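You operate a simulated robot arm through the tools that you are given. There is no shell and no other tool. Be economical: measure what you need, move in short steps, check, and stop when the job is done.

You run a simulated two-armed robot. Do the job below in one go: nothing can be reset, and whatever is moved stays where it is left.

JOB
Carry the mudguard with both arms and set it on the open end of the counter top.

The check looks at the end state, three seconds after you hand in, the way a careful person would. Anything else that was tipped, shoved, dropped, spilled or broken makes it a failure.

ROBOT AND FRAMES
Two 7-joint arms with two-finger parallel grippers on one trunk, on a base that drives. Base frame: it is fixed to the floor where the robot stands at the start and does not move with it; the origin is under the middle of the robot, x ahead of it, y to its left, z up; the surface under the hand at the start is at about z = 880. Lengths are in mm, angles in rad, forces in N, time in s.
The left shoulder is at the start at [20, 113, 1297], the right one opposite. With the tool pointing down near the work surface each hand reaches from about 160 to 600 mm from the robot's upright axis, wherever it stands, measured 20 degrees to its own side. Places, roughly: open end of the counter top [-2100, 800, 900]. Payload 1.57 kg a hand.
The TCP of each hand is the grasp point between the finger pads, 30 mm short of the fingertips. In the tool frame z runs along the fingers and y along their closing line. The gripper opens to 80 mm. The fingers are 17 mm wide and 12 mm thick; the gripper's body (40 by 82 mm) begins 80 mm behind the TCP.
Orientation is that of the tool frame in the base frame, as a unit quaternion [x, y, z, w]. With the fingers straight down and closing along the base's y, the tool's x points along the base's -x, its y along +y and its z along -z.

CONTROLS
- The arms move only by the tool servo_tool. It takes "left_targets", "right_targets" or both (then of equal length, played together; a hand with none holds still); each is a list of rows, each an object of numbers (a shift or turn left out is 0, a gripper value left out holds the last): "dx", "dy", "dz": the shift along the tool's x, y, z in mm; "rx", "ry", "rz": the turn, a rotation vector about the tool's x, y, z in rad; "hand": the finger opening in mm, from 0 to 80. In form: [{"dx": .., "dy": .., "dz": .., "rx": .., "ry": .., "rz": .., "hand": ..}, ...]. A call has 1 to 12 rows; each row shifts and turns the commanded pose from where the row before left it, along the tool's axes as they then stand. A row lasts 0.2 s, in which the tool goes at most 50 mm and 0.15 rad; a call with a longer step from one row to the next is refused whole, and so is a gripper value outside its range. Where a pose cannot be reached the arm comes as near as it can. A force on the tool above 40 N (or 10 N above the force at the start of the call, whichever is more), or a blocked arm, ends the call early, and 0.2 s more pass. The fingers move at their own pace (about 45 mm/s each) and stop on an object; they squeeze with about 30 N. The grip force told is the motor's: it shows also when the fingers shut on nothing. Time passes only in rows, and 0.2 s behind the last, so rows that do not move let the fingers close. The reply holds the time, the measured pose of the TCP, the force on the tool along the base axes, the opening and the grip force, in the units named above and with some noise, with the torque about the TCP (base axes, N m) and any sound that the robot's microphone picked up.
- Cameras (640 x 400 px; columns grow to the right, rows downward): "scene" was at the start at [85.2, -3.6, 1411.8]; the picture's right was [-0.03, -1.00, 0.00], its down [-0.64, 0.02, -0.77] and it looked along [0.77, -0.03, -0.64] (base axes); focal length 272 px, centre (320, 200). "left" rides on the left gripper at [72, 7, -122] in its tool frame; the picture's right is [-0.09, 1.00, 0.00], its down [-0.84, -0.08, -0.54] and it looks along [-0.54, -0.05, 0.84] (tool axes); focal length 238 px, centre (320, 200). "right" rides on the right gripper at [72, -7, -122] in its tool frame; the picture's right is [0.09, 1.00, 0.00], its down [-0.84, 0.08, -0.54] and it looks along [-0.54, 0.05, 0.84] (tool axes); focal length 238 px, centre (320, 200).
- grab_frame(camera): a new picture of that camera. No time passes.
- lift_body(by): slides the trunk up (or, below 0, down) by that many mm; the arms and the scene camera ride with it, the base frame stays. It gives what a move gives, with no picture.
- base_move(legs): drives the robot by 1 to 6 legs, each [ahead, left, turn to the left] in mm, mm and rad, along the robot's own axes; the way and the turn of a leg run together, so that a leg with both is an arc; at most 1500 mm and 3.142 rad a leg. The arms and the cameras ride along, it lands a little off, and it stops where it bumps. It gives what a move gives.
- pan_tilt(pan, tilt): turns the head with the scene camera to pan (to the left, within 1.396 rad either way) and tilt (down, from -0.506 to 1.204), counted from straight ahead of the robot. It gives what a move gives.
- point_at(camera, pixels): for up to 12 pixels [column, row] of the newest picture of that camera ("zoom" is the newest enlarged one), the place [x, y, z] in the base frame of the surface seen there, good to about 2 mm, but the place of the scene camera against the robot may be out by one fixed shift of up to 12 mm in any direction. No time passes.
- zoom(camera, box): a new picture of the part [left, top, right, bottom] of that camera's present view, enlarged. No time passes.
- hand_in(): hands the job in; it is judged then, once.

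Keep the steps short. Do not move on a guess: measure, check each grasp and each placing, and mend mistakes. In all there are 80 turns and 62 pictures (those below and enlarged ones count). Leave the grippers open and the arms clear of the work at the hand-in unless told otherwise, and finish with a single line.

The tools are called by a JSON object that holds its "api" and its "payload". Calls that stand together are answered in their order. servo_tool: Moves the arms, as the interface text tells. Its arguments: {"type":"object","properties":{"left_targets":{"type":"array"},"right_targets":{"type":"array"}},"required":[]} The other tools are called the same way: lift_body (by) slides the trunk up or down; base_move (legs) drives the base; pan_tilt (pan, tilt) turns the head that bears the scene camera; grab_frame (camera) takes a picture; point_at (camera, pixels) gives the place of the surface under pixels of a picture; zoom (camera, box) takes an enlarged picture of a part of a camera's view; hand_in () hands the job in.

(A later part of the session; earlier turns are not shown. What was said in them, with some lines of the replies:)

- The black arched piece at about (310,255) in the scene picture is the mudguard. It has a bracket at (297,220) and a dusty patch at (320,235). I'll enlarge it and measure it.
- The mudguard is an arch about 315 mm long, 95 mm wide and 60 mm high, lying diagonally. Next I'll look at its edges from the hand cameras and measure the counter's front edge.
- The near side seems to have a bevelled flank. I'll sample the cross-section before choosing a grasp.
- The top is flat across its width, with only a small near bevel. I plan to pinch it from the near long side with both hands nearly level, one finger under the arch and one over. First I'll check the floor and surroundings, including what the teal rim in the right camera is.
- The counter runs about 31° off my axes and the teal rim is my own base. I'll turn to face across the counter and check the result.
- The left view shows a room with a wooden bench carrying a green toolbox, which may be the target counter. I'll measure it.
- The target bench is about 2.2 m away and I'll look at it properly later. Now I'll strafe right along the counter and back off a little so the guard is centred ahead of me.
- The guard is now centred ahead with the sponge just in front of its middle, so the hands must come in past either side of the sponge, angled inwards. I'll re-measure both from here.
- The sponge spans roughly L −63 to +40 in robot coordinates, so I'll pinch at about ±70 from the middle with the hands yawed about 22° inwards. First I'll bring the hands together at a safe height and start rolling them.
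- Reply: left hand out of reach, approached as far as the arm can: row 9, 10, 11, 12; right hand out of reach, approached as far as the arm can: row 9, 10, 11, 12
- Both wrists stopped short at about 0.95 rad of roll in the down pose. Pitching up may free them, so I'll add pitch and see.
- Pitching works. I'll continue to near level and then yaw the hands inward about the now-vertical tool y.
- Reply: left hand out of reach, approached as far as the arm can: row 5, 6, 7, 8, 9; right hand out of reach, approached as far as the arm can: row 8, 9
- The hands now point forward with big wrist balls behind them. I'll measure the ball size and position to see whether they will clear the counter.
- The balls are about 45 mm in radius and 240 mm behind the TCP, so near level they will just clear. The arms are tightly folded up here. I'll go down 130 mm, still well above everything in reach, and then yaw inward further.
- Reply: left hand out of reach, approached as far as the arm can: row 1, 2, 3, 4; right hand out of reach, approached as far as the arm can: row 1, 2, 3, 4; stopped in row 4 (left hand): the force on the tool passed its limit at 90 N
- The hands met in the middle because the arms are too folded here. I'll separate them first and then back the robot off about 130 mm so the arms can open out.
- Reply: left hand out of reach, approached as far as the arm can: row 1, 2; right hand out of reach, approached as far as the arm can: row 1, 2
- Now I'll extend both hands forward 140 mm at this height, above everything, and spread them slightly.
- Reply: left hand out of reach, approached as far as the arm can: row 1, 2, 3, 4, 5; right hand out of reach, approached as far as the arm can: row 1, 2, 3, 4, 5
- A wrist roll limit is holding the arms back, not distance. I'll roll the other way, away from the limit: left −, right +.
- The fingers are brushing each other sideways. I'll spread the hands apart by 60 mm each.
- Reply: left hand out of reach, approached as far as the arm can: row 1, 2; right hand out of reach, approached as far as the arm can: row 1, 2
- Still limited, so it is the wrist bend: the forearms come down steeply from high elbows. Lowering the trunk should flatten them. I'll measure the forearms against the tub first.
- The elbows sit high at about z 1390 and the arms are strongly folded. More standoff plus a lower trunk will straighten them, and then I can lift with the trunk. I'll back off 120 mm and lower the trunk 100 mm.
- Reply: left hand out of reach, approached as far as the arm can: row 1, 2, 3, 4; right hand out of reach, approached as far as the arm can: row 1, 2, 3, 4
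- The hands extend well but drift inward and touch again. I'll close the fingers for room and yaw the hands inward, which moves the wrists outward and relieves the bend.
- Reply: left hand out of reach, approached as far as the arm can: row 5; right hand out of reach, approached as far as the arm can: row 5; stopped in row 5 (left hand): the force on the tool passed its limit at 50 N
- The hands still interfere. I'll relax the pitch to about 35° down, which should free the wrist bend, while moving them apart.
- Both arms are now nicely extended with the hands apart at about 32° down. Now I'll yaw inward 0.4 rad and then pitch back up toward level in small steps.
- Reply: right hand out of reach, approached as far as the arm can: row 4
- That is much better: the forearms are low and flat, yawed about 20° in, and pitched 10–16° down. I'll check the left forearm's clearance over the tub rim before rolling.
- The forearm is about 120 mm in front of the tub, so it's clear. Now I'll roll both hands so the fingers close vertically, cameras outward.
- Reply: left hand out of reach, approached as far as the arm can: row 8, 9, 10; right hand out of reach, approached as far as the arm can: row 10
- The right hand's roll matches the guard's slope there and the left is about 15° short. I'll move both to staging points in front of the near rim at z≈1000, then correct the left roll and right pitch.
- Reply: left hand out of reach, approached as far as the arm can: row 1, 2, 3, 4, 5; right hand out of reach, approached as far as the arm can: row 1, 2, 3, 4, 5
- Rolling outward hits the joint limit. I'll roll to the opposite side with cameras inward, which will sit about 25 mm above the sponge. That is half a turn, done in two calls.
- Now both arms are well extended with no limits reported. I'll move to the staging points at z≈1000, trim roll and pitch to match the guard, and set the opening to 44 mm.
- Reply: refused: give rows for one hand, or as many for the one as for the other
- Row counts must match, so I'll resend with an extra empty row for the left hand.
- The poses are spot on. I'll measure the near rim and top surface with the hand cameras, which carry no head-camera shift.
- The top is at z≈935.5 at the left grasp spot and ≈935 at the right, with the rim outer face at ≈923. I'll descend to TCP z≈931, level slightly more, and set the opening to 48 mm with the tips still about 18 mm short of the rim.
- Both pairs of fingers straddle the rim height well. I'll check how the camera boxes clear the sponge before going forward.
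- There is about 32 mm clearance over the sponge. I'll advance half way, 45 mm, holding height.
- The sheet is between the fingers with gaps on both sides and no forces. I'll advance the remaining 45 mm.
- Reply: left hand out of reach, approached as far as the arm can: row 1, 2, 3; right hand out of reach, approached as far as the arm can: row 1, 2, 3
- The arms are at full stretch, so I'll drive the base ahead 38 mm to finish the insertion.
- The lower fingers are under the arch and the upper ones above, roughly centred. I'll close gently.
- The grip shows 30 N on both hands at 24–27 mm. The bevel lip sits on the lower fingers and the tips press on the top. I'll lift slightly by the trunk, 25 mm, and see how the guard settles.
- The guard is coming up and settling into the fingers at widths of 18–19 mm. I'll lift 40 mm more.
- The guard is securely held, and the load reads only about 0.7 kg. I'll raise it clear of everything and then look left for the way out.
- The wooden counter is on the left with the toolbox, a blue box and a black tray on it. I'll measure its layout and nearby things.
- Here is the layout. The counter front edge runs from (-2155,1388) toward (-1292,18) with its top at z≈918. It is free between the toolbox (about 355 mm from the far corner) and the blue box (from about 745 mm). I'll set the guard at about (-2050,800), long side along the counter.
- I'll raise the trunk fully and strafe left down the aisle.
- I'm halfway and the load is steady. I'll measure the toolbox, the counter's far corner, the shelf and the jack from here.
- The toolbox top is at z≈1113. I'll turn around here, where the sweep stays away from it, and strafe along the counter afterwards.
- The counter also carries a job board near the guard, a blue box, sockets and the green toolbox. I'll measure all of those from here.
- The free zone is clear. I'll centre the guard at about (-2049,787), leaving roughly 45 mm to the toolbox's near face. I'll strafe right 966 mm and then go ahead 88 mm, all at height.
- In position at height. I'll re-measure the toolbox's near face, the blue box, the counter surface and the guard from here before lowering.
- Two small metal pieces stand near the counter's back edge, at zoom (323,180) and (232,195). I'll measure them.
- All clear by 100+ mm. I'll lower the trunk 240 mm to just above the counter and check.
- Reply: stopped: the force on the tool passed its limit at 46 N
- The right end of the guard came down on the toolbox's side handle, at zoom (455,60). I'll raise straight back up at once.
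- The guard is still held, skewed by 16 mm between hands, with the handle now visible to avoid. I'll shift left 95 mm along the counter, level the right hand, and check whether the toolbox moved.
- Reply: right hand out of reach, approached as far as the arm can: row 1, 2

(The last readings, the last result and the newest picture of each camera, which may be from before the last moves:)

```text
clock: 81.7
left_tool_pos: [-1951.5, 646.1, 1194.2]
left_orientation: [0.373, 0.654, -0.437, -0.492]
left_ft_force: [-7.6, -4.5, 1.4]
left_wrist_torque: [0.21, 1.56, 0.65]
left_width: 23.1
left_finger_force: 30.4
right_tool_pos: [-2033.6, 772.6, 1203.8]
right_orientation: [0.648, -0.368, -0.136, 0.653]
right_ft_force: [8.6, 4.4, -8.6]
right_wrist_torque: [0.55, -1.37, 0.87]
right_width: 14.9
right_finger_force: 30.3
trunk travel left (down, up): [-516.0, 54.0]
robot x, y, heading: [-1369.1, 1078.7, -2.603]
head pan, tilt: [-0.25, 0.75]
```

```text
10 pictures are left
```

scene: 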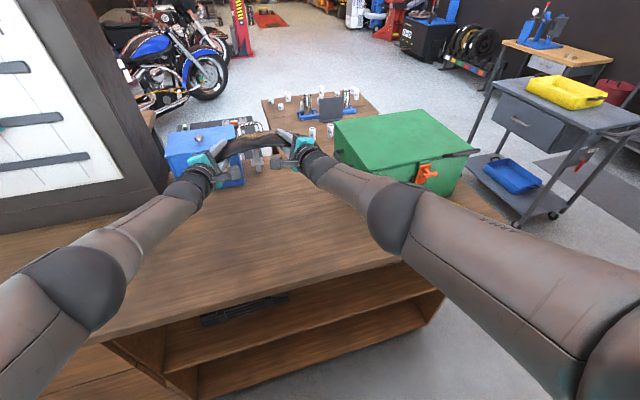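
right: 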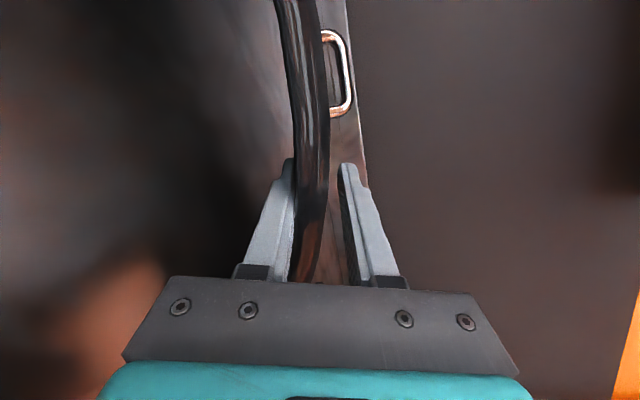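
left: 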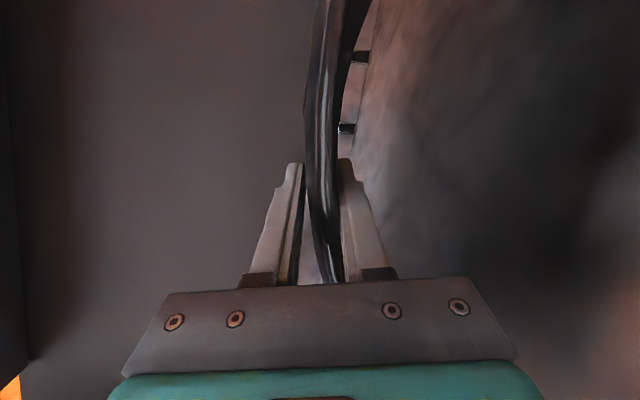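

The toolbox face is unchanged within noise. I'll move slightly back toward the nominal spot, 35 mm right and 30 mm ahead, which keeps about 60 mm from the handle. I'll also raise the left hand 9 mm to level the guard.

{"api": "servo_tool", "payload": {"left_targets": [{"dx": 1.5, "dy": -4.5, "dz": -0.6}, {"dx": 1.5, "dy": -4.5, "dz": -0.6}, {}]}}

{"api": "base_move", "payload": {"legs": [[30, -35, 0]]}}

{"api": "pan_tilt", "payload": {"pan": 0.0, "tilt": 0.7}}

{"api": "zoom", "payload": {"camera": "scene", "box": [210, 80, 450, 230]}}

```text
clock: 82.5
left_tool_pos: [-1950.6, 645.1, 1202.3]
left_orientation: [0.373, 0.654, -0.438, -0.491]
left_ft_force: [-12.0, -4.8, -3.0]
left_wrist_torque: [0.13, 1.11, 0.77]
left_width: 21.9
left_finger_force: 29.3
right_tool_pos: [-2035.7, 772.0, 1205.5]
right_orientation: [0.647, -0.368, -0.136, 0.654]
right_ft_force: [11.8, 5.4, -4.4]
right_wrist_torque: [0.08, -1.25, 1.2]
right_width: 15.7
right_finger_force: 30.2
trunk travel left (down, up): [-516.0, 54.0]
robot x, y, heading: [-1369.8, 1076.9, -2.6]
head pan, tilt: [-0.25, 0.75]
```

```text
clock: 83.5
left_tool_pos: [-1996.4, 659.8, 1203.1]
left_orientation: [0.373, 0.654, -0.438, -0.492]
left_ft_force: [-7.5, -2.5, -1.0]
left_wrist_torque: [0.0, 1.28, 0.82]
left_width: 21.4
left_finger_force: 30.0
right_tool_pos: [-2080.2, 787.9, 1205.3]
right_orientation: [0.647, -0.369, -0.136, 0.653]
right_ft_force: [8.0, 2.8, -7.0]
right_wrist_torque: [0.38, -1.28, 0.54]
right_width: 15.9
right_finger_force: 30.3
trunk travel left (down, up): [-516.0, 54.0]
robot x, y, heading: [-1411.4, 1090.5, -2.602]
head pan, tilt: [-0.25, 0.75]
```

```text
clock: 84.2
left_tool_pos: [-1995.2, 659.6, 1204.7]
left_orientation: [0.372, 0.652, -0.439, -0.494]
left_ft_force: [-2.1, -1.2, 2.2]
left_wrist_torque: [0.33, 1.53, 0.54]
left_width: 19.9
left_finger_force: 29.9
right_tool_pos: [-2079.7, 787.8, 1202.2]
right_orientation: [0.65, -0.368, -0.136, 0.651]
right_ft_force: [3.1, 2.1, -9.6]
right_wrist_torque: [0.56, -1.15, -0.03]
right_width: 15.9
right_finger_force: 29.6
trunk travel left (down, up): [-516.0, 54.0]
robot x, y, heading: [-1406.2, 1092.8, -2.603]
head pan, tilt: [0.0, 0.7]
```

```text
2.67 times, centred on (330, 155) of scene
```

zoom: 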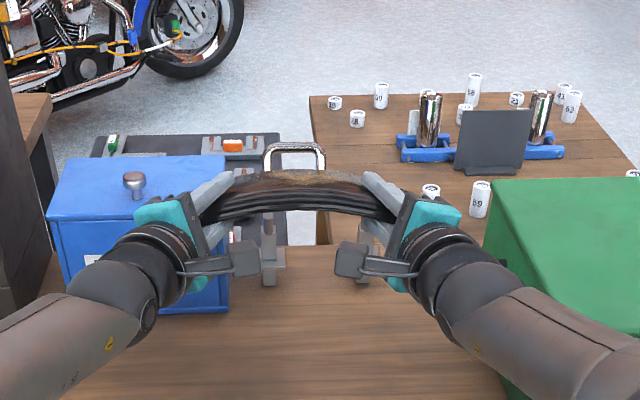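

It is level and well spaced now. I'll lower 120 mm and check the clearance to the handle and blue box.

{"api": "lift_body", "payload": {"by": -120}}

{"api": "zoom", "payload": {"camera": "scene", "box": [210, 90, 450, 240]}}

{"api": "point_at", "payload": {"camera": "zoom", "pixels": [[300, 190], [250, 200], [350, 200], [300, 215], [215, 205], [400, 200], [470, 195], [478, 210], [465, 165], [225, 300]]}}

```text
clock: 85.7
left_tool_pos: [-1994.9, 659.8, 1083.7]
left_orientation: [0.373, 0.654, -0.437, -0.492]
left_ft_force: [-3.1, -2.4, 2.3]
left_wrist_torque: [0.22, 1.62, 0.23]
left_width: 20.9
left_finger_force: 29.7
right_tool_pos: [-2078.5, 787.9, 1083.7]
right_orientation: [0.649, -0.369, -0.136, 0.652]
right_ft_force: [1.8, 2.1, -9.8]
right_wrist_torque: [0.63, -1.26, 0.34]
right_width: 16.1
right_finger_force: 30.5
trunk travel left (down, up): [-396.0, 174.0]
robot x, y, heading: [-1411.2, 1095.8, -2.6]
head pan, tilt: [0.0, 0.7]
```

```text
2.67 times, centred on (330, 165) of scene
```

zoom: 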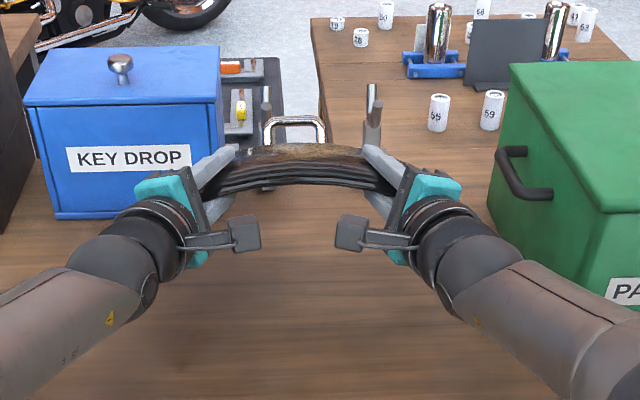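

```text
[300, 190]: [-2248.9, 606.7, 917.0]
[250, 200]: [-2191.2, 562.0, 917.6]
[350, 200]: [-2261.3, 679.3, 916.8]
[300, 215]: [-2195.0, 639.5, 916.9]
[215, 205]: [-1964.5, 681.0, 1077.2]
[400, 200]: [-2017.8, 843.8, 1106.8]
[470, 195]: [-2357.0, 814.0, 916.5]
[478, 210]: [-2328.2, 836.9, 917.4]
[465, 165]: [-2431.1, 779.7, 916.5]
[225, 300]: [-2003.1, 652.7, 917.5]
```

Clearance on all sides is good now. I'll lower 80 mm to just above the surface.

{"api": "lift_body", "payload": {"by": -75}}

{"api": "lift_body", "payload": {"by": -12}}

{"api": "lift_body", "payload": {"by": -8}}

```text
clock: 86.8
left_tool_pos: [-1994.7, 660.4, 1009.0]
left_orientation: [0.373, 0.653, -0.439, -0.493]
left_ft_force: [-3.5, -2.9, 1.5]
left_wrist_torque: [0.19, 1.55, 0.18]
left_width: 21.1
left_finger_force: 30.0
right_tool_pos: [-2079.1, 787.5, 1008.3]
right_orientation: [0.649, -0.369, -0.136, 0.652]
right_ft_force: [3.9, 2.9, -8.1]
right_wrist_torque: [0.58, -1.26, 0.4]
right_width: 16.0
right_finger_force: 30.6
trunk travel left (down, up): [-321.0, 249.0]
robot x, y, heading: [-1415.3, 1086.8, -2.604]
head pan, tilt: [0.0, 0.7]
```

```text
clock: 87.4
left_tool_pos: [-1995.1, 660.7, 997.5]
left_orientation: [0.373, 0.653, -0.439, -0.491]
left_ft_force: [-4.3, -2.2, 1.1]
left_wrist_torque: [0.17, 1.52, 0.29]
left_width: 21.0
left_finger_force: 30.4
right_tool_pos: [-2078.6, 787.5, 997.5]
right_orientation: [0.649, -0.368, -0.136, 0.652]
right_ft_force: [3.9, 3.5, -8.0]
right_wrist_torque: [0.52, -1.27, 0.38]
right_width: 15.9
right_finger_force: 30.0
trunk travel left (down, up): [-309.0, 261.0]
robot x, y, heading: [-1412.8, 1092.3, -2.604]
head pan, tilt: [0.0, 0.7]
```

```text
clock: 88.0
left_tool_pos: [-1994.6, 660.4, 990.7]
left_orientation: [0.374, 0.652, -0.438, -0.493]
left_ft_force: [-4.6, -3.9, 2.7]
left_wrist_torque: [0.21, 1.44, 0.27]
left_width: 20.6
left_finger_force: 29.6
right_tool_pos: [-2079.0, 787.4, 987.9]
right_orientation: [0.647, -0.369, -0.136, 0.653]
right_ft_force: [4.5, 2.9, -8.1]
right_wrist_torque: [0.21, -1.14, 0.45]
right_width: 15.8
right_finger_force: 29.6
trunk travel left (down, up): [-301.0, 269.0]
robot x, y, heading: [-1409.0, 1094.4, -2.603]
head pan, tilt: [0.0, 0.7]
```

Contact may be starting. I'll take more small steps down while watching the force, and look after them.

{"api": "lift_body", "payload": {"by": -7}}

{"api": "lift_body", "payload": {"by": -6}}

{"api": "zoom", "payload": {"camera": "scene", "box": [230, 120, 430, 245]}}

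```text
clock: 88.6
left_tool_pos: [-1995.7, 662.0, 987.7]
left_orientation: [0.371, 0.65, -0.441, -0.495]
left_ft_force: [-3.9, -1.1, 16.4]
left_wrist_torque: [0.3, 0.84, 1.05]
left_width: 19.5
left_finger_force: 30.7
right_tool_pos: [-2078.3, 790.1, 983.0]
right_orientation: [0.648, -0.368, -0.136, 0.653]
right_ft_force: [4.3, 5.2, -10.1]
right_wrist_torque: [-0.7, -0.43, -0.03]
right_width: 16.5
right_finger_force: 30.0
trunk travel left (down, up): [-294.0, 276.0]
robot x, y, heading: [-1410.3, 1086.9, -2.599]
head pan, tilt: [0.0, 0.7]
```

```text
clock: 89.1
left_tool_pos: [-1993.9, 661.2, 986.3]
left_orientation: [0.371, 0.647, -0.444, -0.497]
left_ft_force: [3.9, 0.1, 23.5]
left_wrist_torque: [0.31, 1.37, 0.09]
left_width: 19.5
left_finger_force: 29.8
right_tool_pos: [-2078.3, 790.6, 982.7]
right_orientation: [0.645, -0.367, -0.138, 0.656]
right_ft_force: [-0.7, 7.7, -0.2]
right_wrist_torque: [-1.05, 0.13, 0.12]
right_width: 16.5
right_finger_force: 30.2
trunk travel left (down, up): [-288.0, 282.0]
robot x, y, heading: [-1412.9, 1090.7, -2.603]
head pan, tilt: [0.0, 0.7]
```

```text
3.20 times, centred on (330, 182) of scene
```

zoom: 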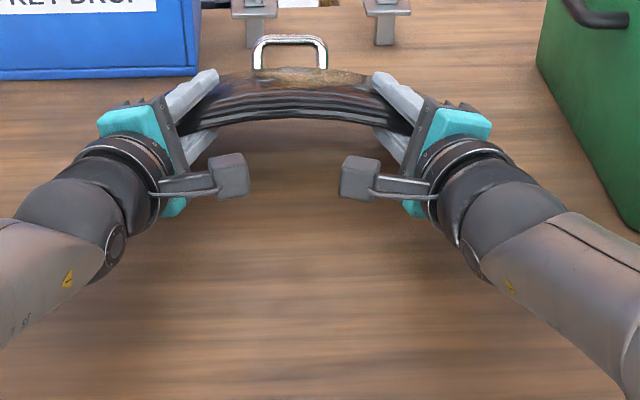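

The far side is resting on the counter and the arms are only about 5 mm above the release height. I'll open the fingers slowly together so the near rim settles down onto the surface.

{"api": "servo_tool", "payload": {"left_targets": [{"hand": 21}, {"hand": 23}, {"hand": 25}, {"hand": 27}, {"hand": 29}, {"hand": 31}, {"hand": 33}, {"hand": 35}, {"hand": 37}, {"hand": 39}], "right_targets": [{"hand": 19}, {"hand": 21}, {"hand": 23}, {"hand": 26}, {"hand": 29}, {"hand": 31}, {"hand": 33}, {"hand": 35}, {"hand": 37}, {"hand": 39}]}}

{"api": "grab_frame", "payload": {"camera": "left"}}

{"api": "grab_frame", "payload": {"camera": "right"}}

```text
clock: 91.3
left_tool_pos: [-1994.4, 660.6, 976.0]
left_orientation: [0.374, 0.654, -0.437, -0.492]
left_ft_force: [1.0, 0.4, -2.2]
left_wrist_torque: [-0.01, 0.1, 0.03]
left_width: 41.4
left_finger_force: 1.5
right_tool_pos: [-2078.8, 788.4, 976.6]
right_orientation: [0.647, -0.368, -0.136, 0.654]
right_ft_force: [1.4, 0.0, 0.0]
right_wrist_torque: [-0.03, 0.01, -0.03]
right_width: 39.5
right_finger_force: 0.5
trunk travel left (down, up): [-288.0, 282.0]
robot x, y, heading: [-1407.0, 1093.6, -2.596]
head pan, tilt: [0.0, 0.7]
```

```text
6 pictures are left
```

left: 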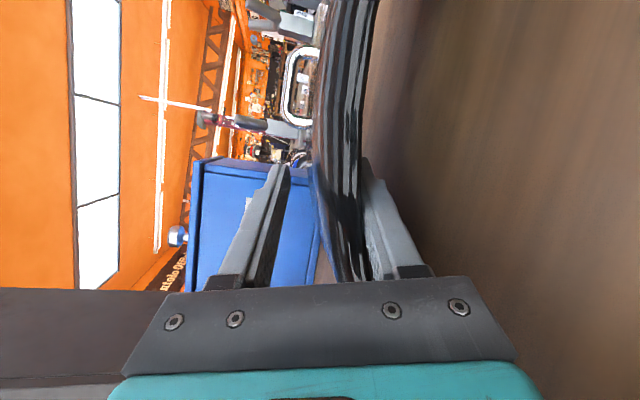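

```text
5 pictures are left
```

right: 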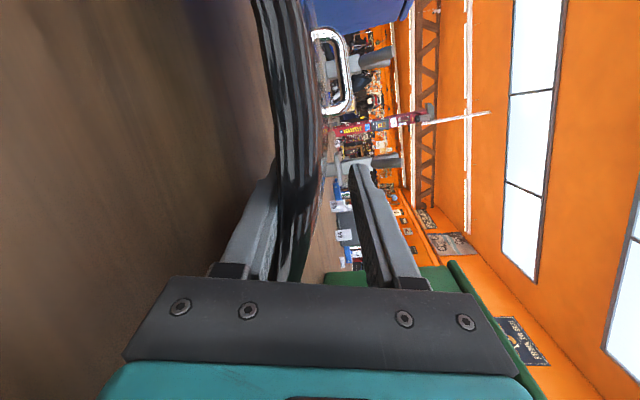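

The guard is nearly resting, with about 2 N still on the left lower finger. I'll open to 48 mm and lower 5 mm, recreating the free geometry from the approach.

{"api": "servo_tool", "payload": {"left_targets": [{"hand": 43}, {"hand": 46}, {"hand": 48}, {}], "right_targets": [{"hand": 42}, {"hand": 45}, {"hand": 48}, {}]}}

{"api": "lift_body", "payload": {"by": -4}}

{"api": "grab_frame", "payload": {"camera": "left"}}

{"api": "grab_frame", "payload": {"camera": "right"}}

```text
clock: 92.3
left_tool_pos: [-1992.8, 660.9, 976.2]
left_orientation: [0.374, 0.653, -0.438, -0.492]
left_ft_force: [0.5, 0.6, -2.7]
left_wrist_torque: [0.0, 0.07, 0.02]
left_width: 50.3
left_finger_force: 1.8
right_tool_pos: [-2078.8, 788.0, 976.9]
right_orientation: [0.648, -0.368, -0.135, 0.653]
right_ft_force: [0.1, 0.1, -0.9]
right_wrist_torque: [-0.02, -0.01, 0.01]
right_width: 48.4
right_finger_force: 0.3
trunk travel left (down, up): [-288.0, 282.0]
robot x, y, heading: [-1409.8, 1090.2, -2.6]
head pan, tilt: [0.0, 0.7]
```

```text
clock: 92.8
left_tool_pos: [-1994.8, 660.4, 972.9]
left_orientation: [0.374, 0.653, -0.438, -0.493]
left_ft_force: [-0.2, -0.3, 0.0]
left_wrist_torque: [0.0, 0.02, -0.01]
left_width: 48.3
left_finger_force: 0.1
right_tool_pos: [-2079.1, 787.7, 973.3]
right_orientation: [0.647, -0.368, -0.136, 0.654]
right_ft_force: [-0.4, -0.4, 0.0]
right_wrist_torque: [-0.01, -0.01, 0.01]
right_width: 48.2
right_finger_force: 0.0
trunk travel left (down, up): [-284.0, 286.0]
robot x, y, heading: [-1411.2, 1091.4, -2.597]
head pan, tilt: [0.0, 0.7]
```

```text
4 pictures are left
```

left: 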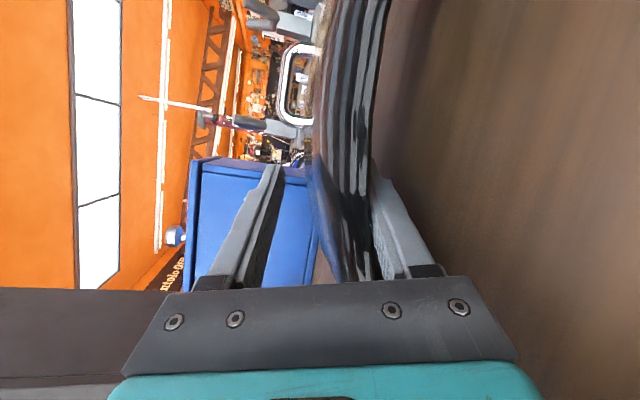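

```text
3 pictures are left
```

right: 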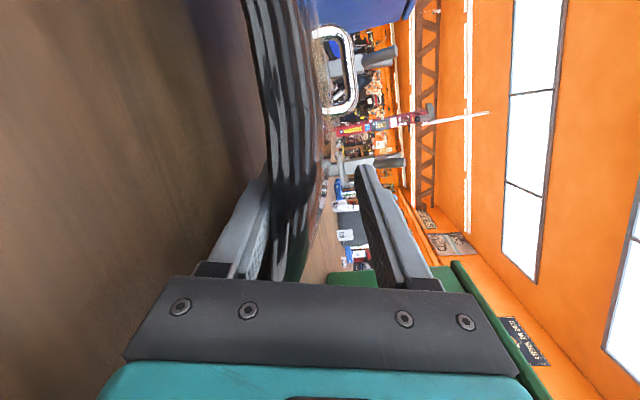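

All forces are zero, so the guard rests on the counter. I'll lower 2 mm more for finger clearance and back the base straight out, reversing the way the hands came in.

{"api": "lift_body", "payload": {"by": -2}}

{"api": "base_move", "payload": {"legs": [[-40, 0, 0]]}}

{"api": "base_move", "payload": {"legs": [[-120, 0, 0]]}}

{"api": "zoom", "payload": {"camera": "scene", "box": [180, 60, 480, 248]}}

```text
clock: 93.4
left_tool_pos: [-1995.4, 660.7, 969.7]
left_orientation: [0.373, 0.653, -0.438, -0.492]
left_ft_force: [0.1, -0.5, -0.5]
left_wrist_torque: [0.0, 0.01, 0.03]
left_width: 48.1
left_finger_force: 0.0
right_tool_pos: [-2078.1, 787.7, 971.0]
right_orientation: [0.648, -0.367, -0.136, 0.653]
right_ft_force: [0.0, 0.0, 0.8]
right_wrist_torque: [0.04, 0.0, 0.01]
right_width: 48.1
right_finger_force: 0.1
trunk travel left (down, up): [-282.0, 288.0]
robot x, y, heading: [-1408.0, 1092.8, -2.606]
head pan, tilt: [0.0, 0.7]
```

```text
clock: 94.2
left_tool_pos: [-1959.2, 681.1, 970.8]
left_orientation: [0.373, 0.653, -0.438, -0.492]
left_ft_force: [0.1, -0.1, 1.0]
left_wrist_torque: [-0.03, -0.01, -0.01]
left_width: 48.1
left_finger_force: 0.1
right_tool_pos: [-2041.7, 808.0, 973.1]
right_orientation: [0.648, -0.367, -0.136, 0.654]
right_ft_force: [1.0, -0.2, 0.1]
right_wrist_torque: [0.01, -0.01, 0.01]
right_width: 48.0
right_finger_force: 0.1
trunk travel left (down, up): [-282.0, 288.0]
robot x, y, heading: [-1376.6, 1111.5, -2.604]
head pan, tilt: [0.0, 0.7]
```

```text
clock: 95.5
left_tool_pos: [-1857.2, 743.0, 970.5]
left_orientation: [0.373, 0.653, -0.439, -0.492]
left_ft_force: [-0.7, 0.0, 0.3]
left_wrist_torque: [-0.05, -0.01, 0.0]
left_width: 48.0
left_finger_force: 0.0
right_tool_pos: [-1940.6, 869.4, 972.4]
right_orientation: [0.647, -0.368, -0.137, 0.654]
right_ft_force: [0.6, 0.3, -0.1]
right_wrist_torque: [0.02, -0.01, 0.01]
right_width: 48.2
right_finger_force: 0.0
trunk travel left (down, up): [-282.0, 288.0]
robot x, y, heading: [-1271.8, 1171.8, -2.607]
head pan, tilt: [0.0, 0.7]
```

```text
2.13 times, centred on (330, 154) of scene
```

zoom: 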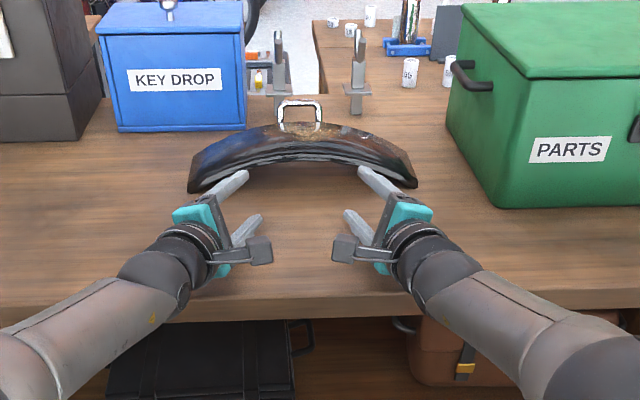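

The guard sits flat on the counter, clear of the blue box and toolbox. I'll confirm its ends, raise the hands, back off and open the grippers fully.

{"api": "point_at", "payload": {"camera": "zoom", "pixels": [[192, 188], [412, 185], [300, 145], [408, 155], [205, 155], [475, 185], [495, 205]]}}

{"api": "lift_body", "payload": {"by": 120}}

{"api": "base_move", "payload": {"legs": [[-200, 0, 0]]}}

{"api": "servo_tool", "payload": {"left_targets": [{"hand": 80}, {}, {}], "right_targets": [{"hand": 80}, {}, {}]}}

{"api": "grab_frame", "payload": {"camera": "scene"}}

```text
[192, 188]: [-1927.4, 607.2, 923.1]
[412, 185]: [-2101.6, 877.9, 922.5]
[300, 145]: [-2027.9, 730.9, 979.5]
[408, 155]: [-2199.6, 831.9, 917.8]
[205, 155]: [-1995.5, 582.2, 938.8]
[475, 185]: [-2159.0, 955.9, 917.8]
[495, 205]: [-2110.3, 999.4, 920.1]
```

```text
clock: 97.0
left_tool_pos: [-1857.0, 742.7, 1090.5]
left_orientation: [0.374, 0.653, -0.439, -0.491]
left_ft_force: [-0.3, -0.2, -0.7]
left_wrist_torque: [0.01, -0.01, 0.03]
left_width: 48.0
left_finger_force: 0.1
right_tool_pos: [-1942.0, 869.1, 1090.9]
right_orientation: [0.648, -0.368, -0.137, 0.653]
right_ft_force: [0.1, -0.2, 0.3]
right_wrist_torque: [-0.02, 0.01, -0.02]
right_width: 47.8
right_finger_force: 0.0
trunk travel left (down, up): [-402.0, 168.0]
robot x, y, heading: [-1277.0, 1174.4, -2.602]
head pan, tilt: [0.0, 0.7]
```

```text
clock: 98.6
left_tool_pos: [-1685.7, 844.7, 1090.0]
left_orientation: [0.373, 0.654, -0.438, -0.492]
left_ft_force: [-0.7, -0.1, 0.7]
left_wrist_torque: [-0.01, 0.01, 0.01]
left_width: 47.9
left_finger_force: 0.1
right_tool_pos: [-1769.5, 971.9, 1092.4]
right_orientation: [0.647, -0.367, -0.137, 0.654]
right_ft_force: [-0.8, 0.8, 0.5]
right_wrist_torque: [0.04, -0.01, -0.03]
right_width: 47.7
right_finger_force: 0.0
trunk travel left (down, up): [-402.0, 168.0]
robot x, y, heading: [-1101.2, 1275.1, -2.597]
head pan, tilt: [0.0, 0.7]
```

```text
clock: 99.4
left_tool_pos: [-1686.2, 844.1, 1090.1]
left_orientation: [0.373, 0.653, -0.438, -0.492]
left_ft_force: [-0.4, 0.2, 0.6]
left_wrist_torque: [-0.02, 0.01, -0.04]
left_width: 79.9
left_finger_force: 0.1
right_tool_pos: [-1770.5, 971.4, 1092.3]
right_orientation: [0.648, -0.367, -0.136, 0.653]
right_ft_force: [0.0, 0.6, 0.4]
right_wrist_torque: [0.05, -0.03, 0.0]
right_width: 80.2
right_finger_force: 0.2
trunk travel left (down, up): [-402.0, 168.0]
robot x, y, heading: [-1101.2, 1274.8, -2.602]
head pan, tilt: [0.0, 0.7]
```

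```text
1 pictures are left
```

scene: 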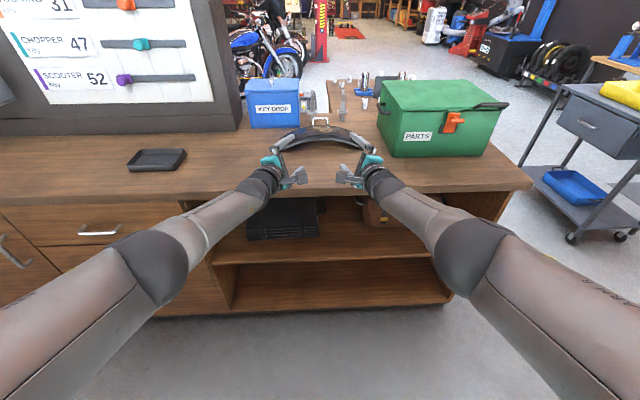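

The guard lies level on the open part of the counter, with both ends at z≈923 and its centre near (-2040,715). The toolbox and the other things are in place, and the hands are open and clear, so I'm handing in.

{"api": "hand_in", "payload": {}}

```text
The job is handed in.
```

The mudguard is flat on the open part of the counter top, carried there with both arms; on the first lowering it pressed on the toolbox's side handle (46 N), but the toolbox measured unmoved within noise.
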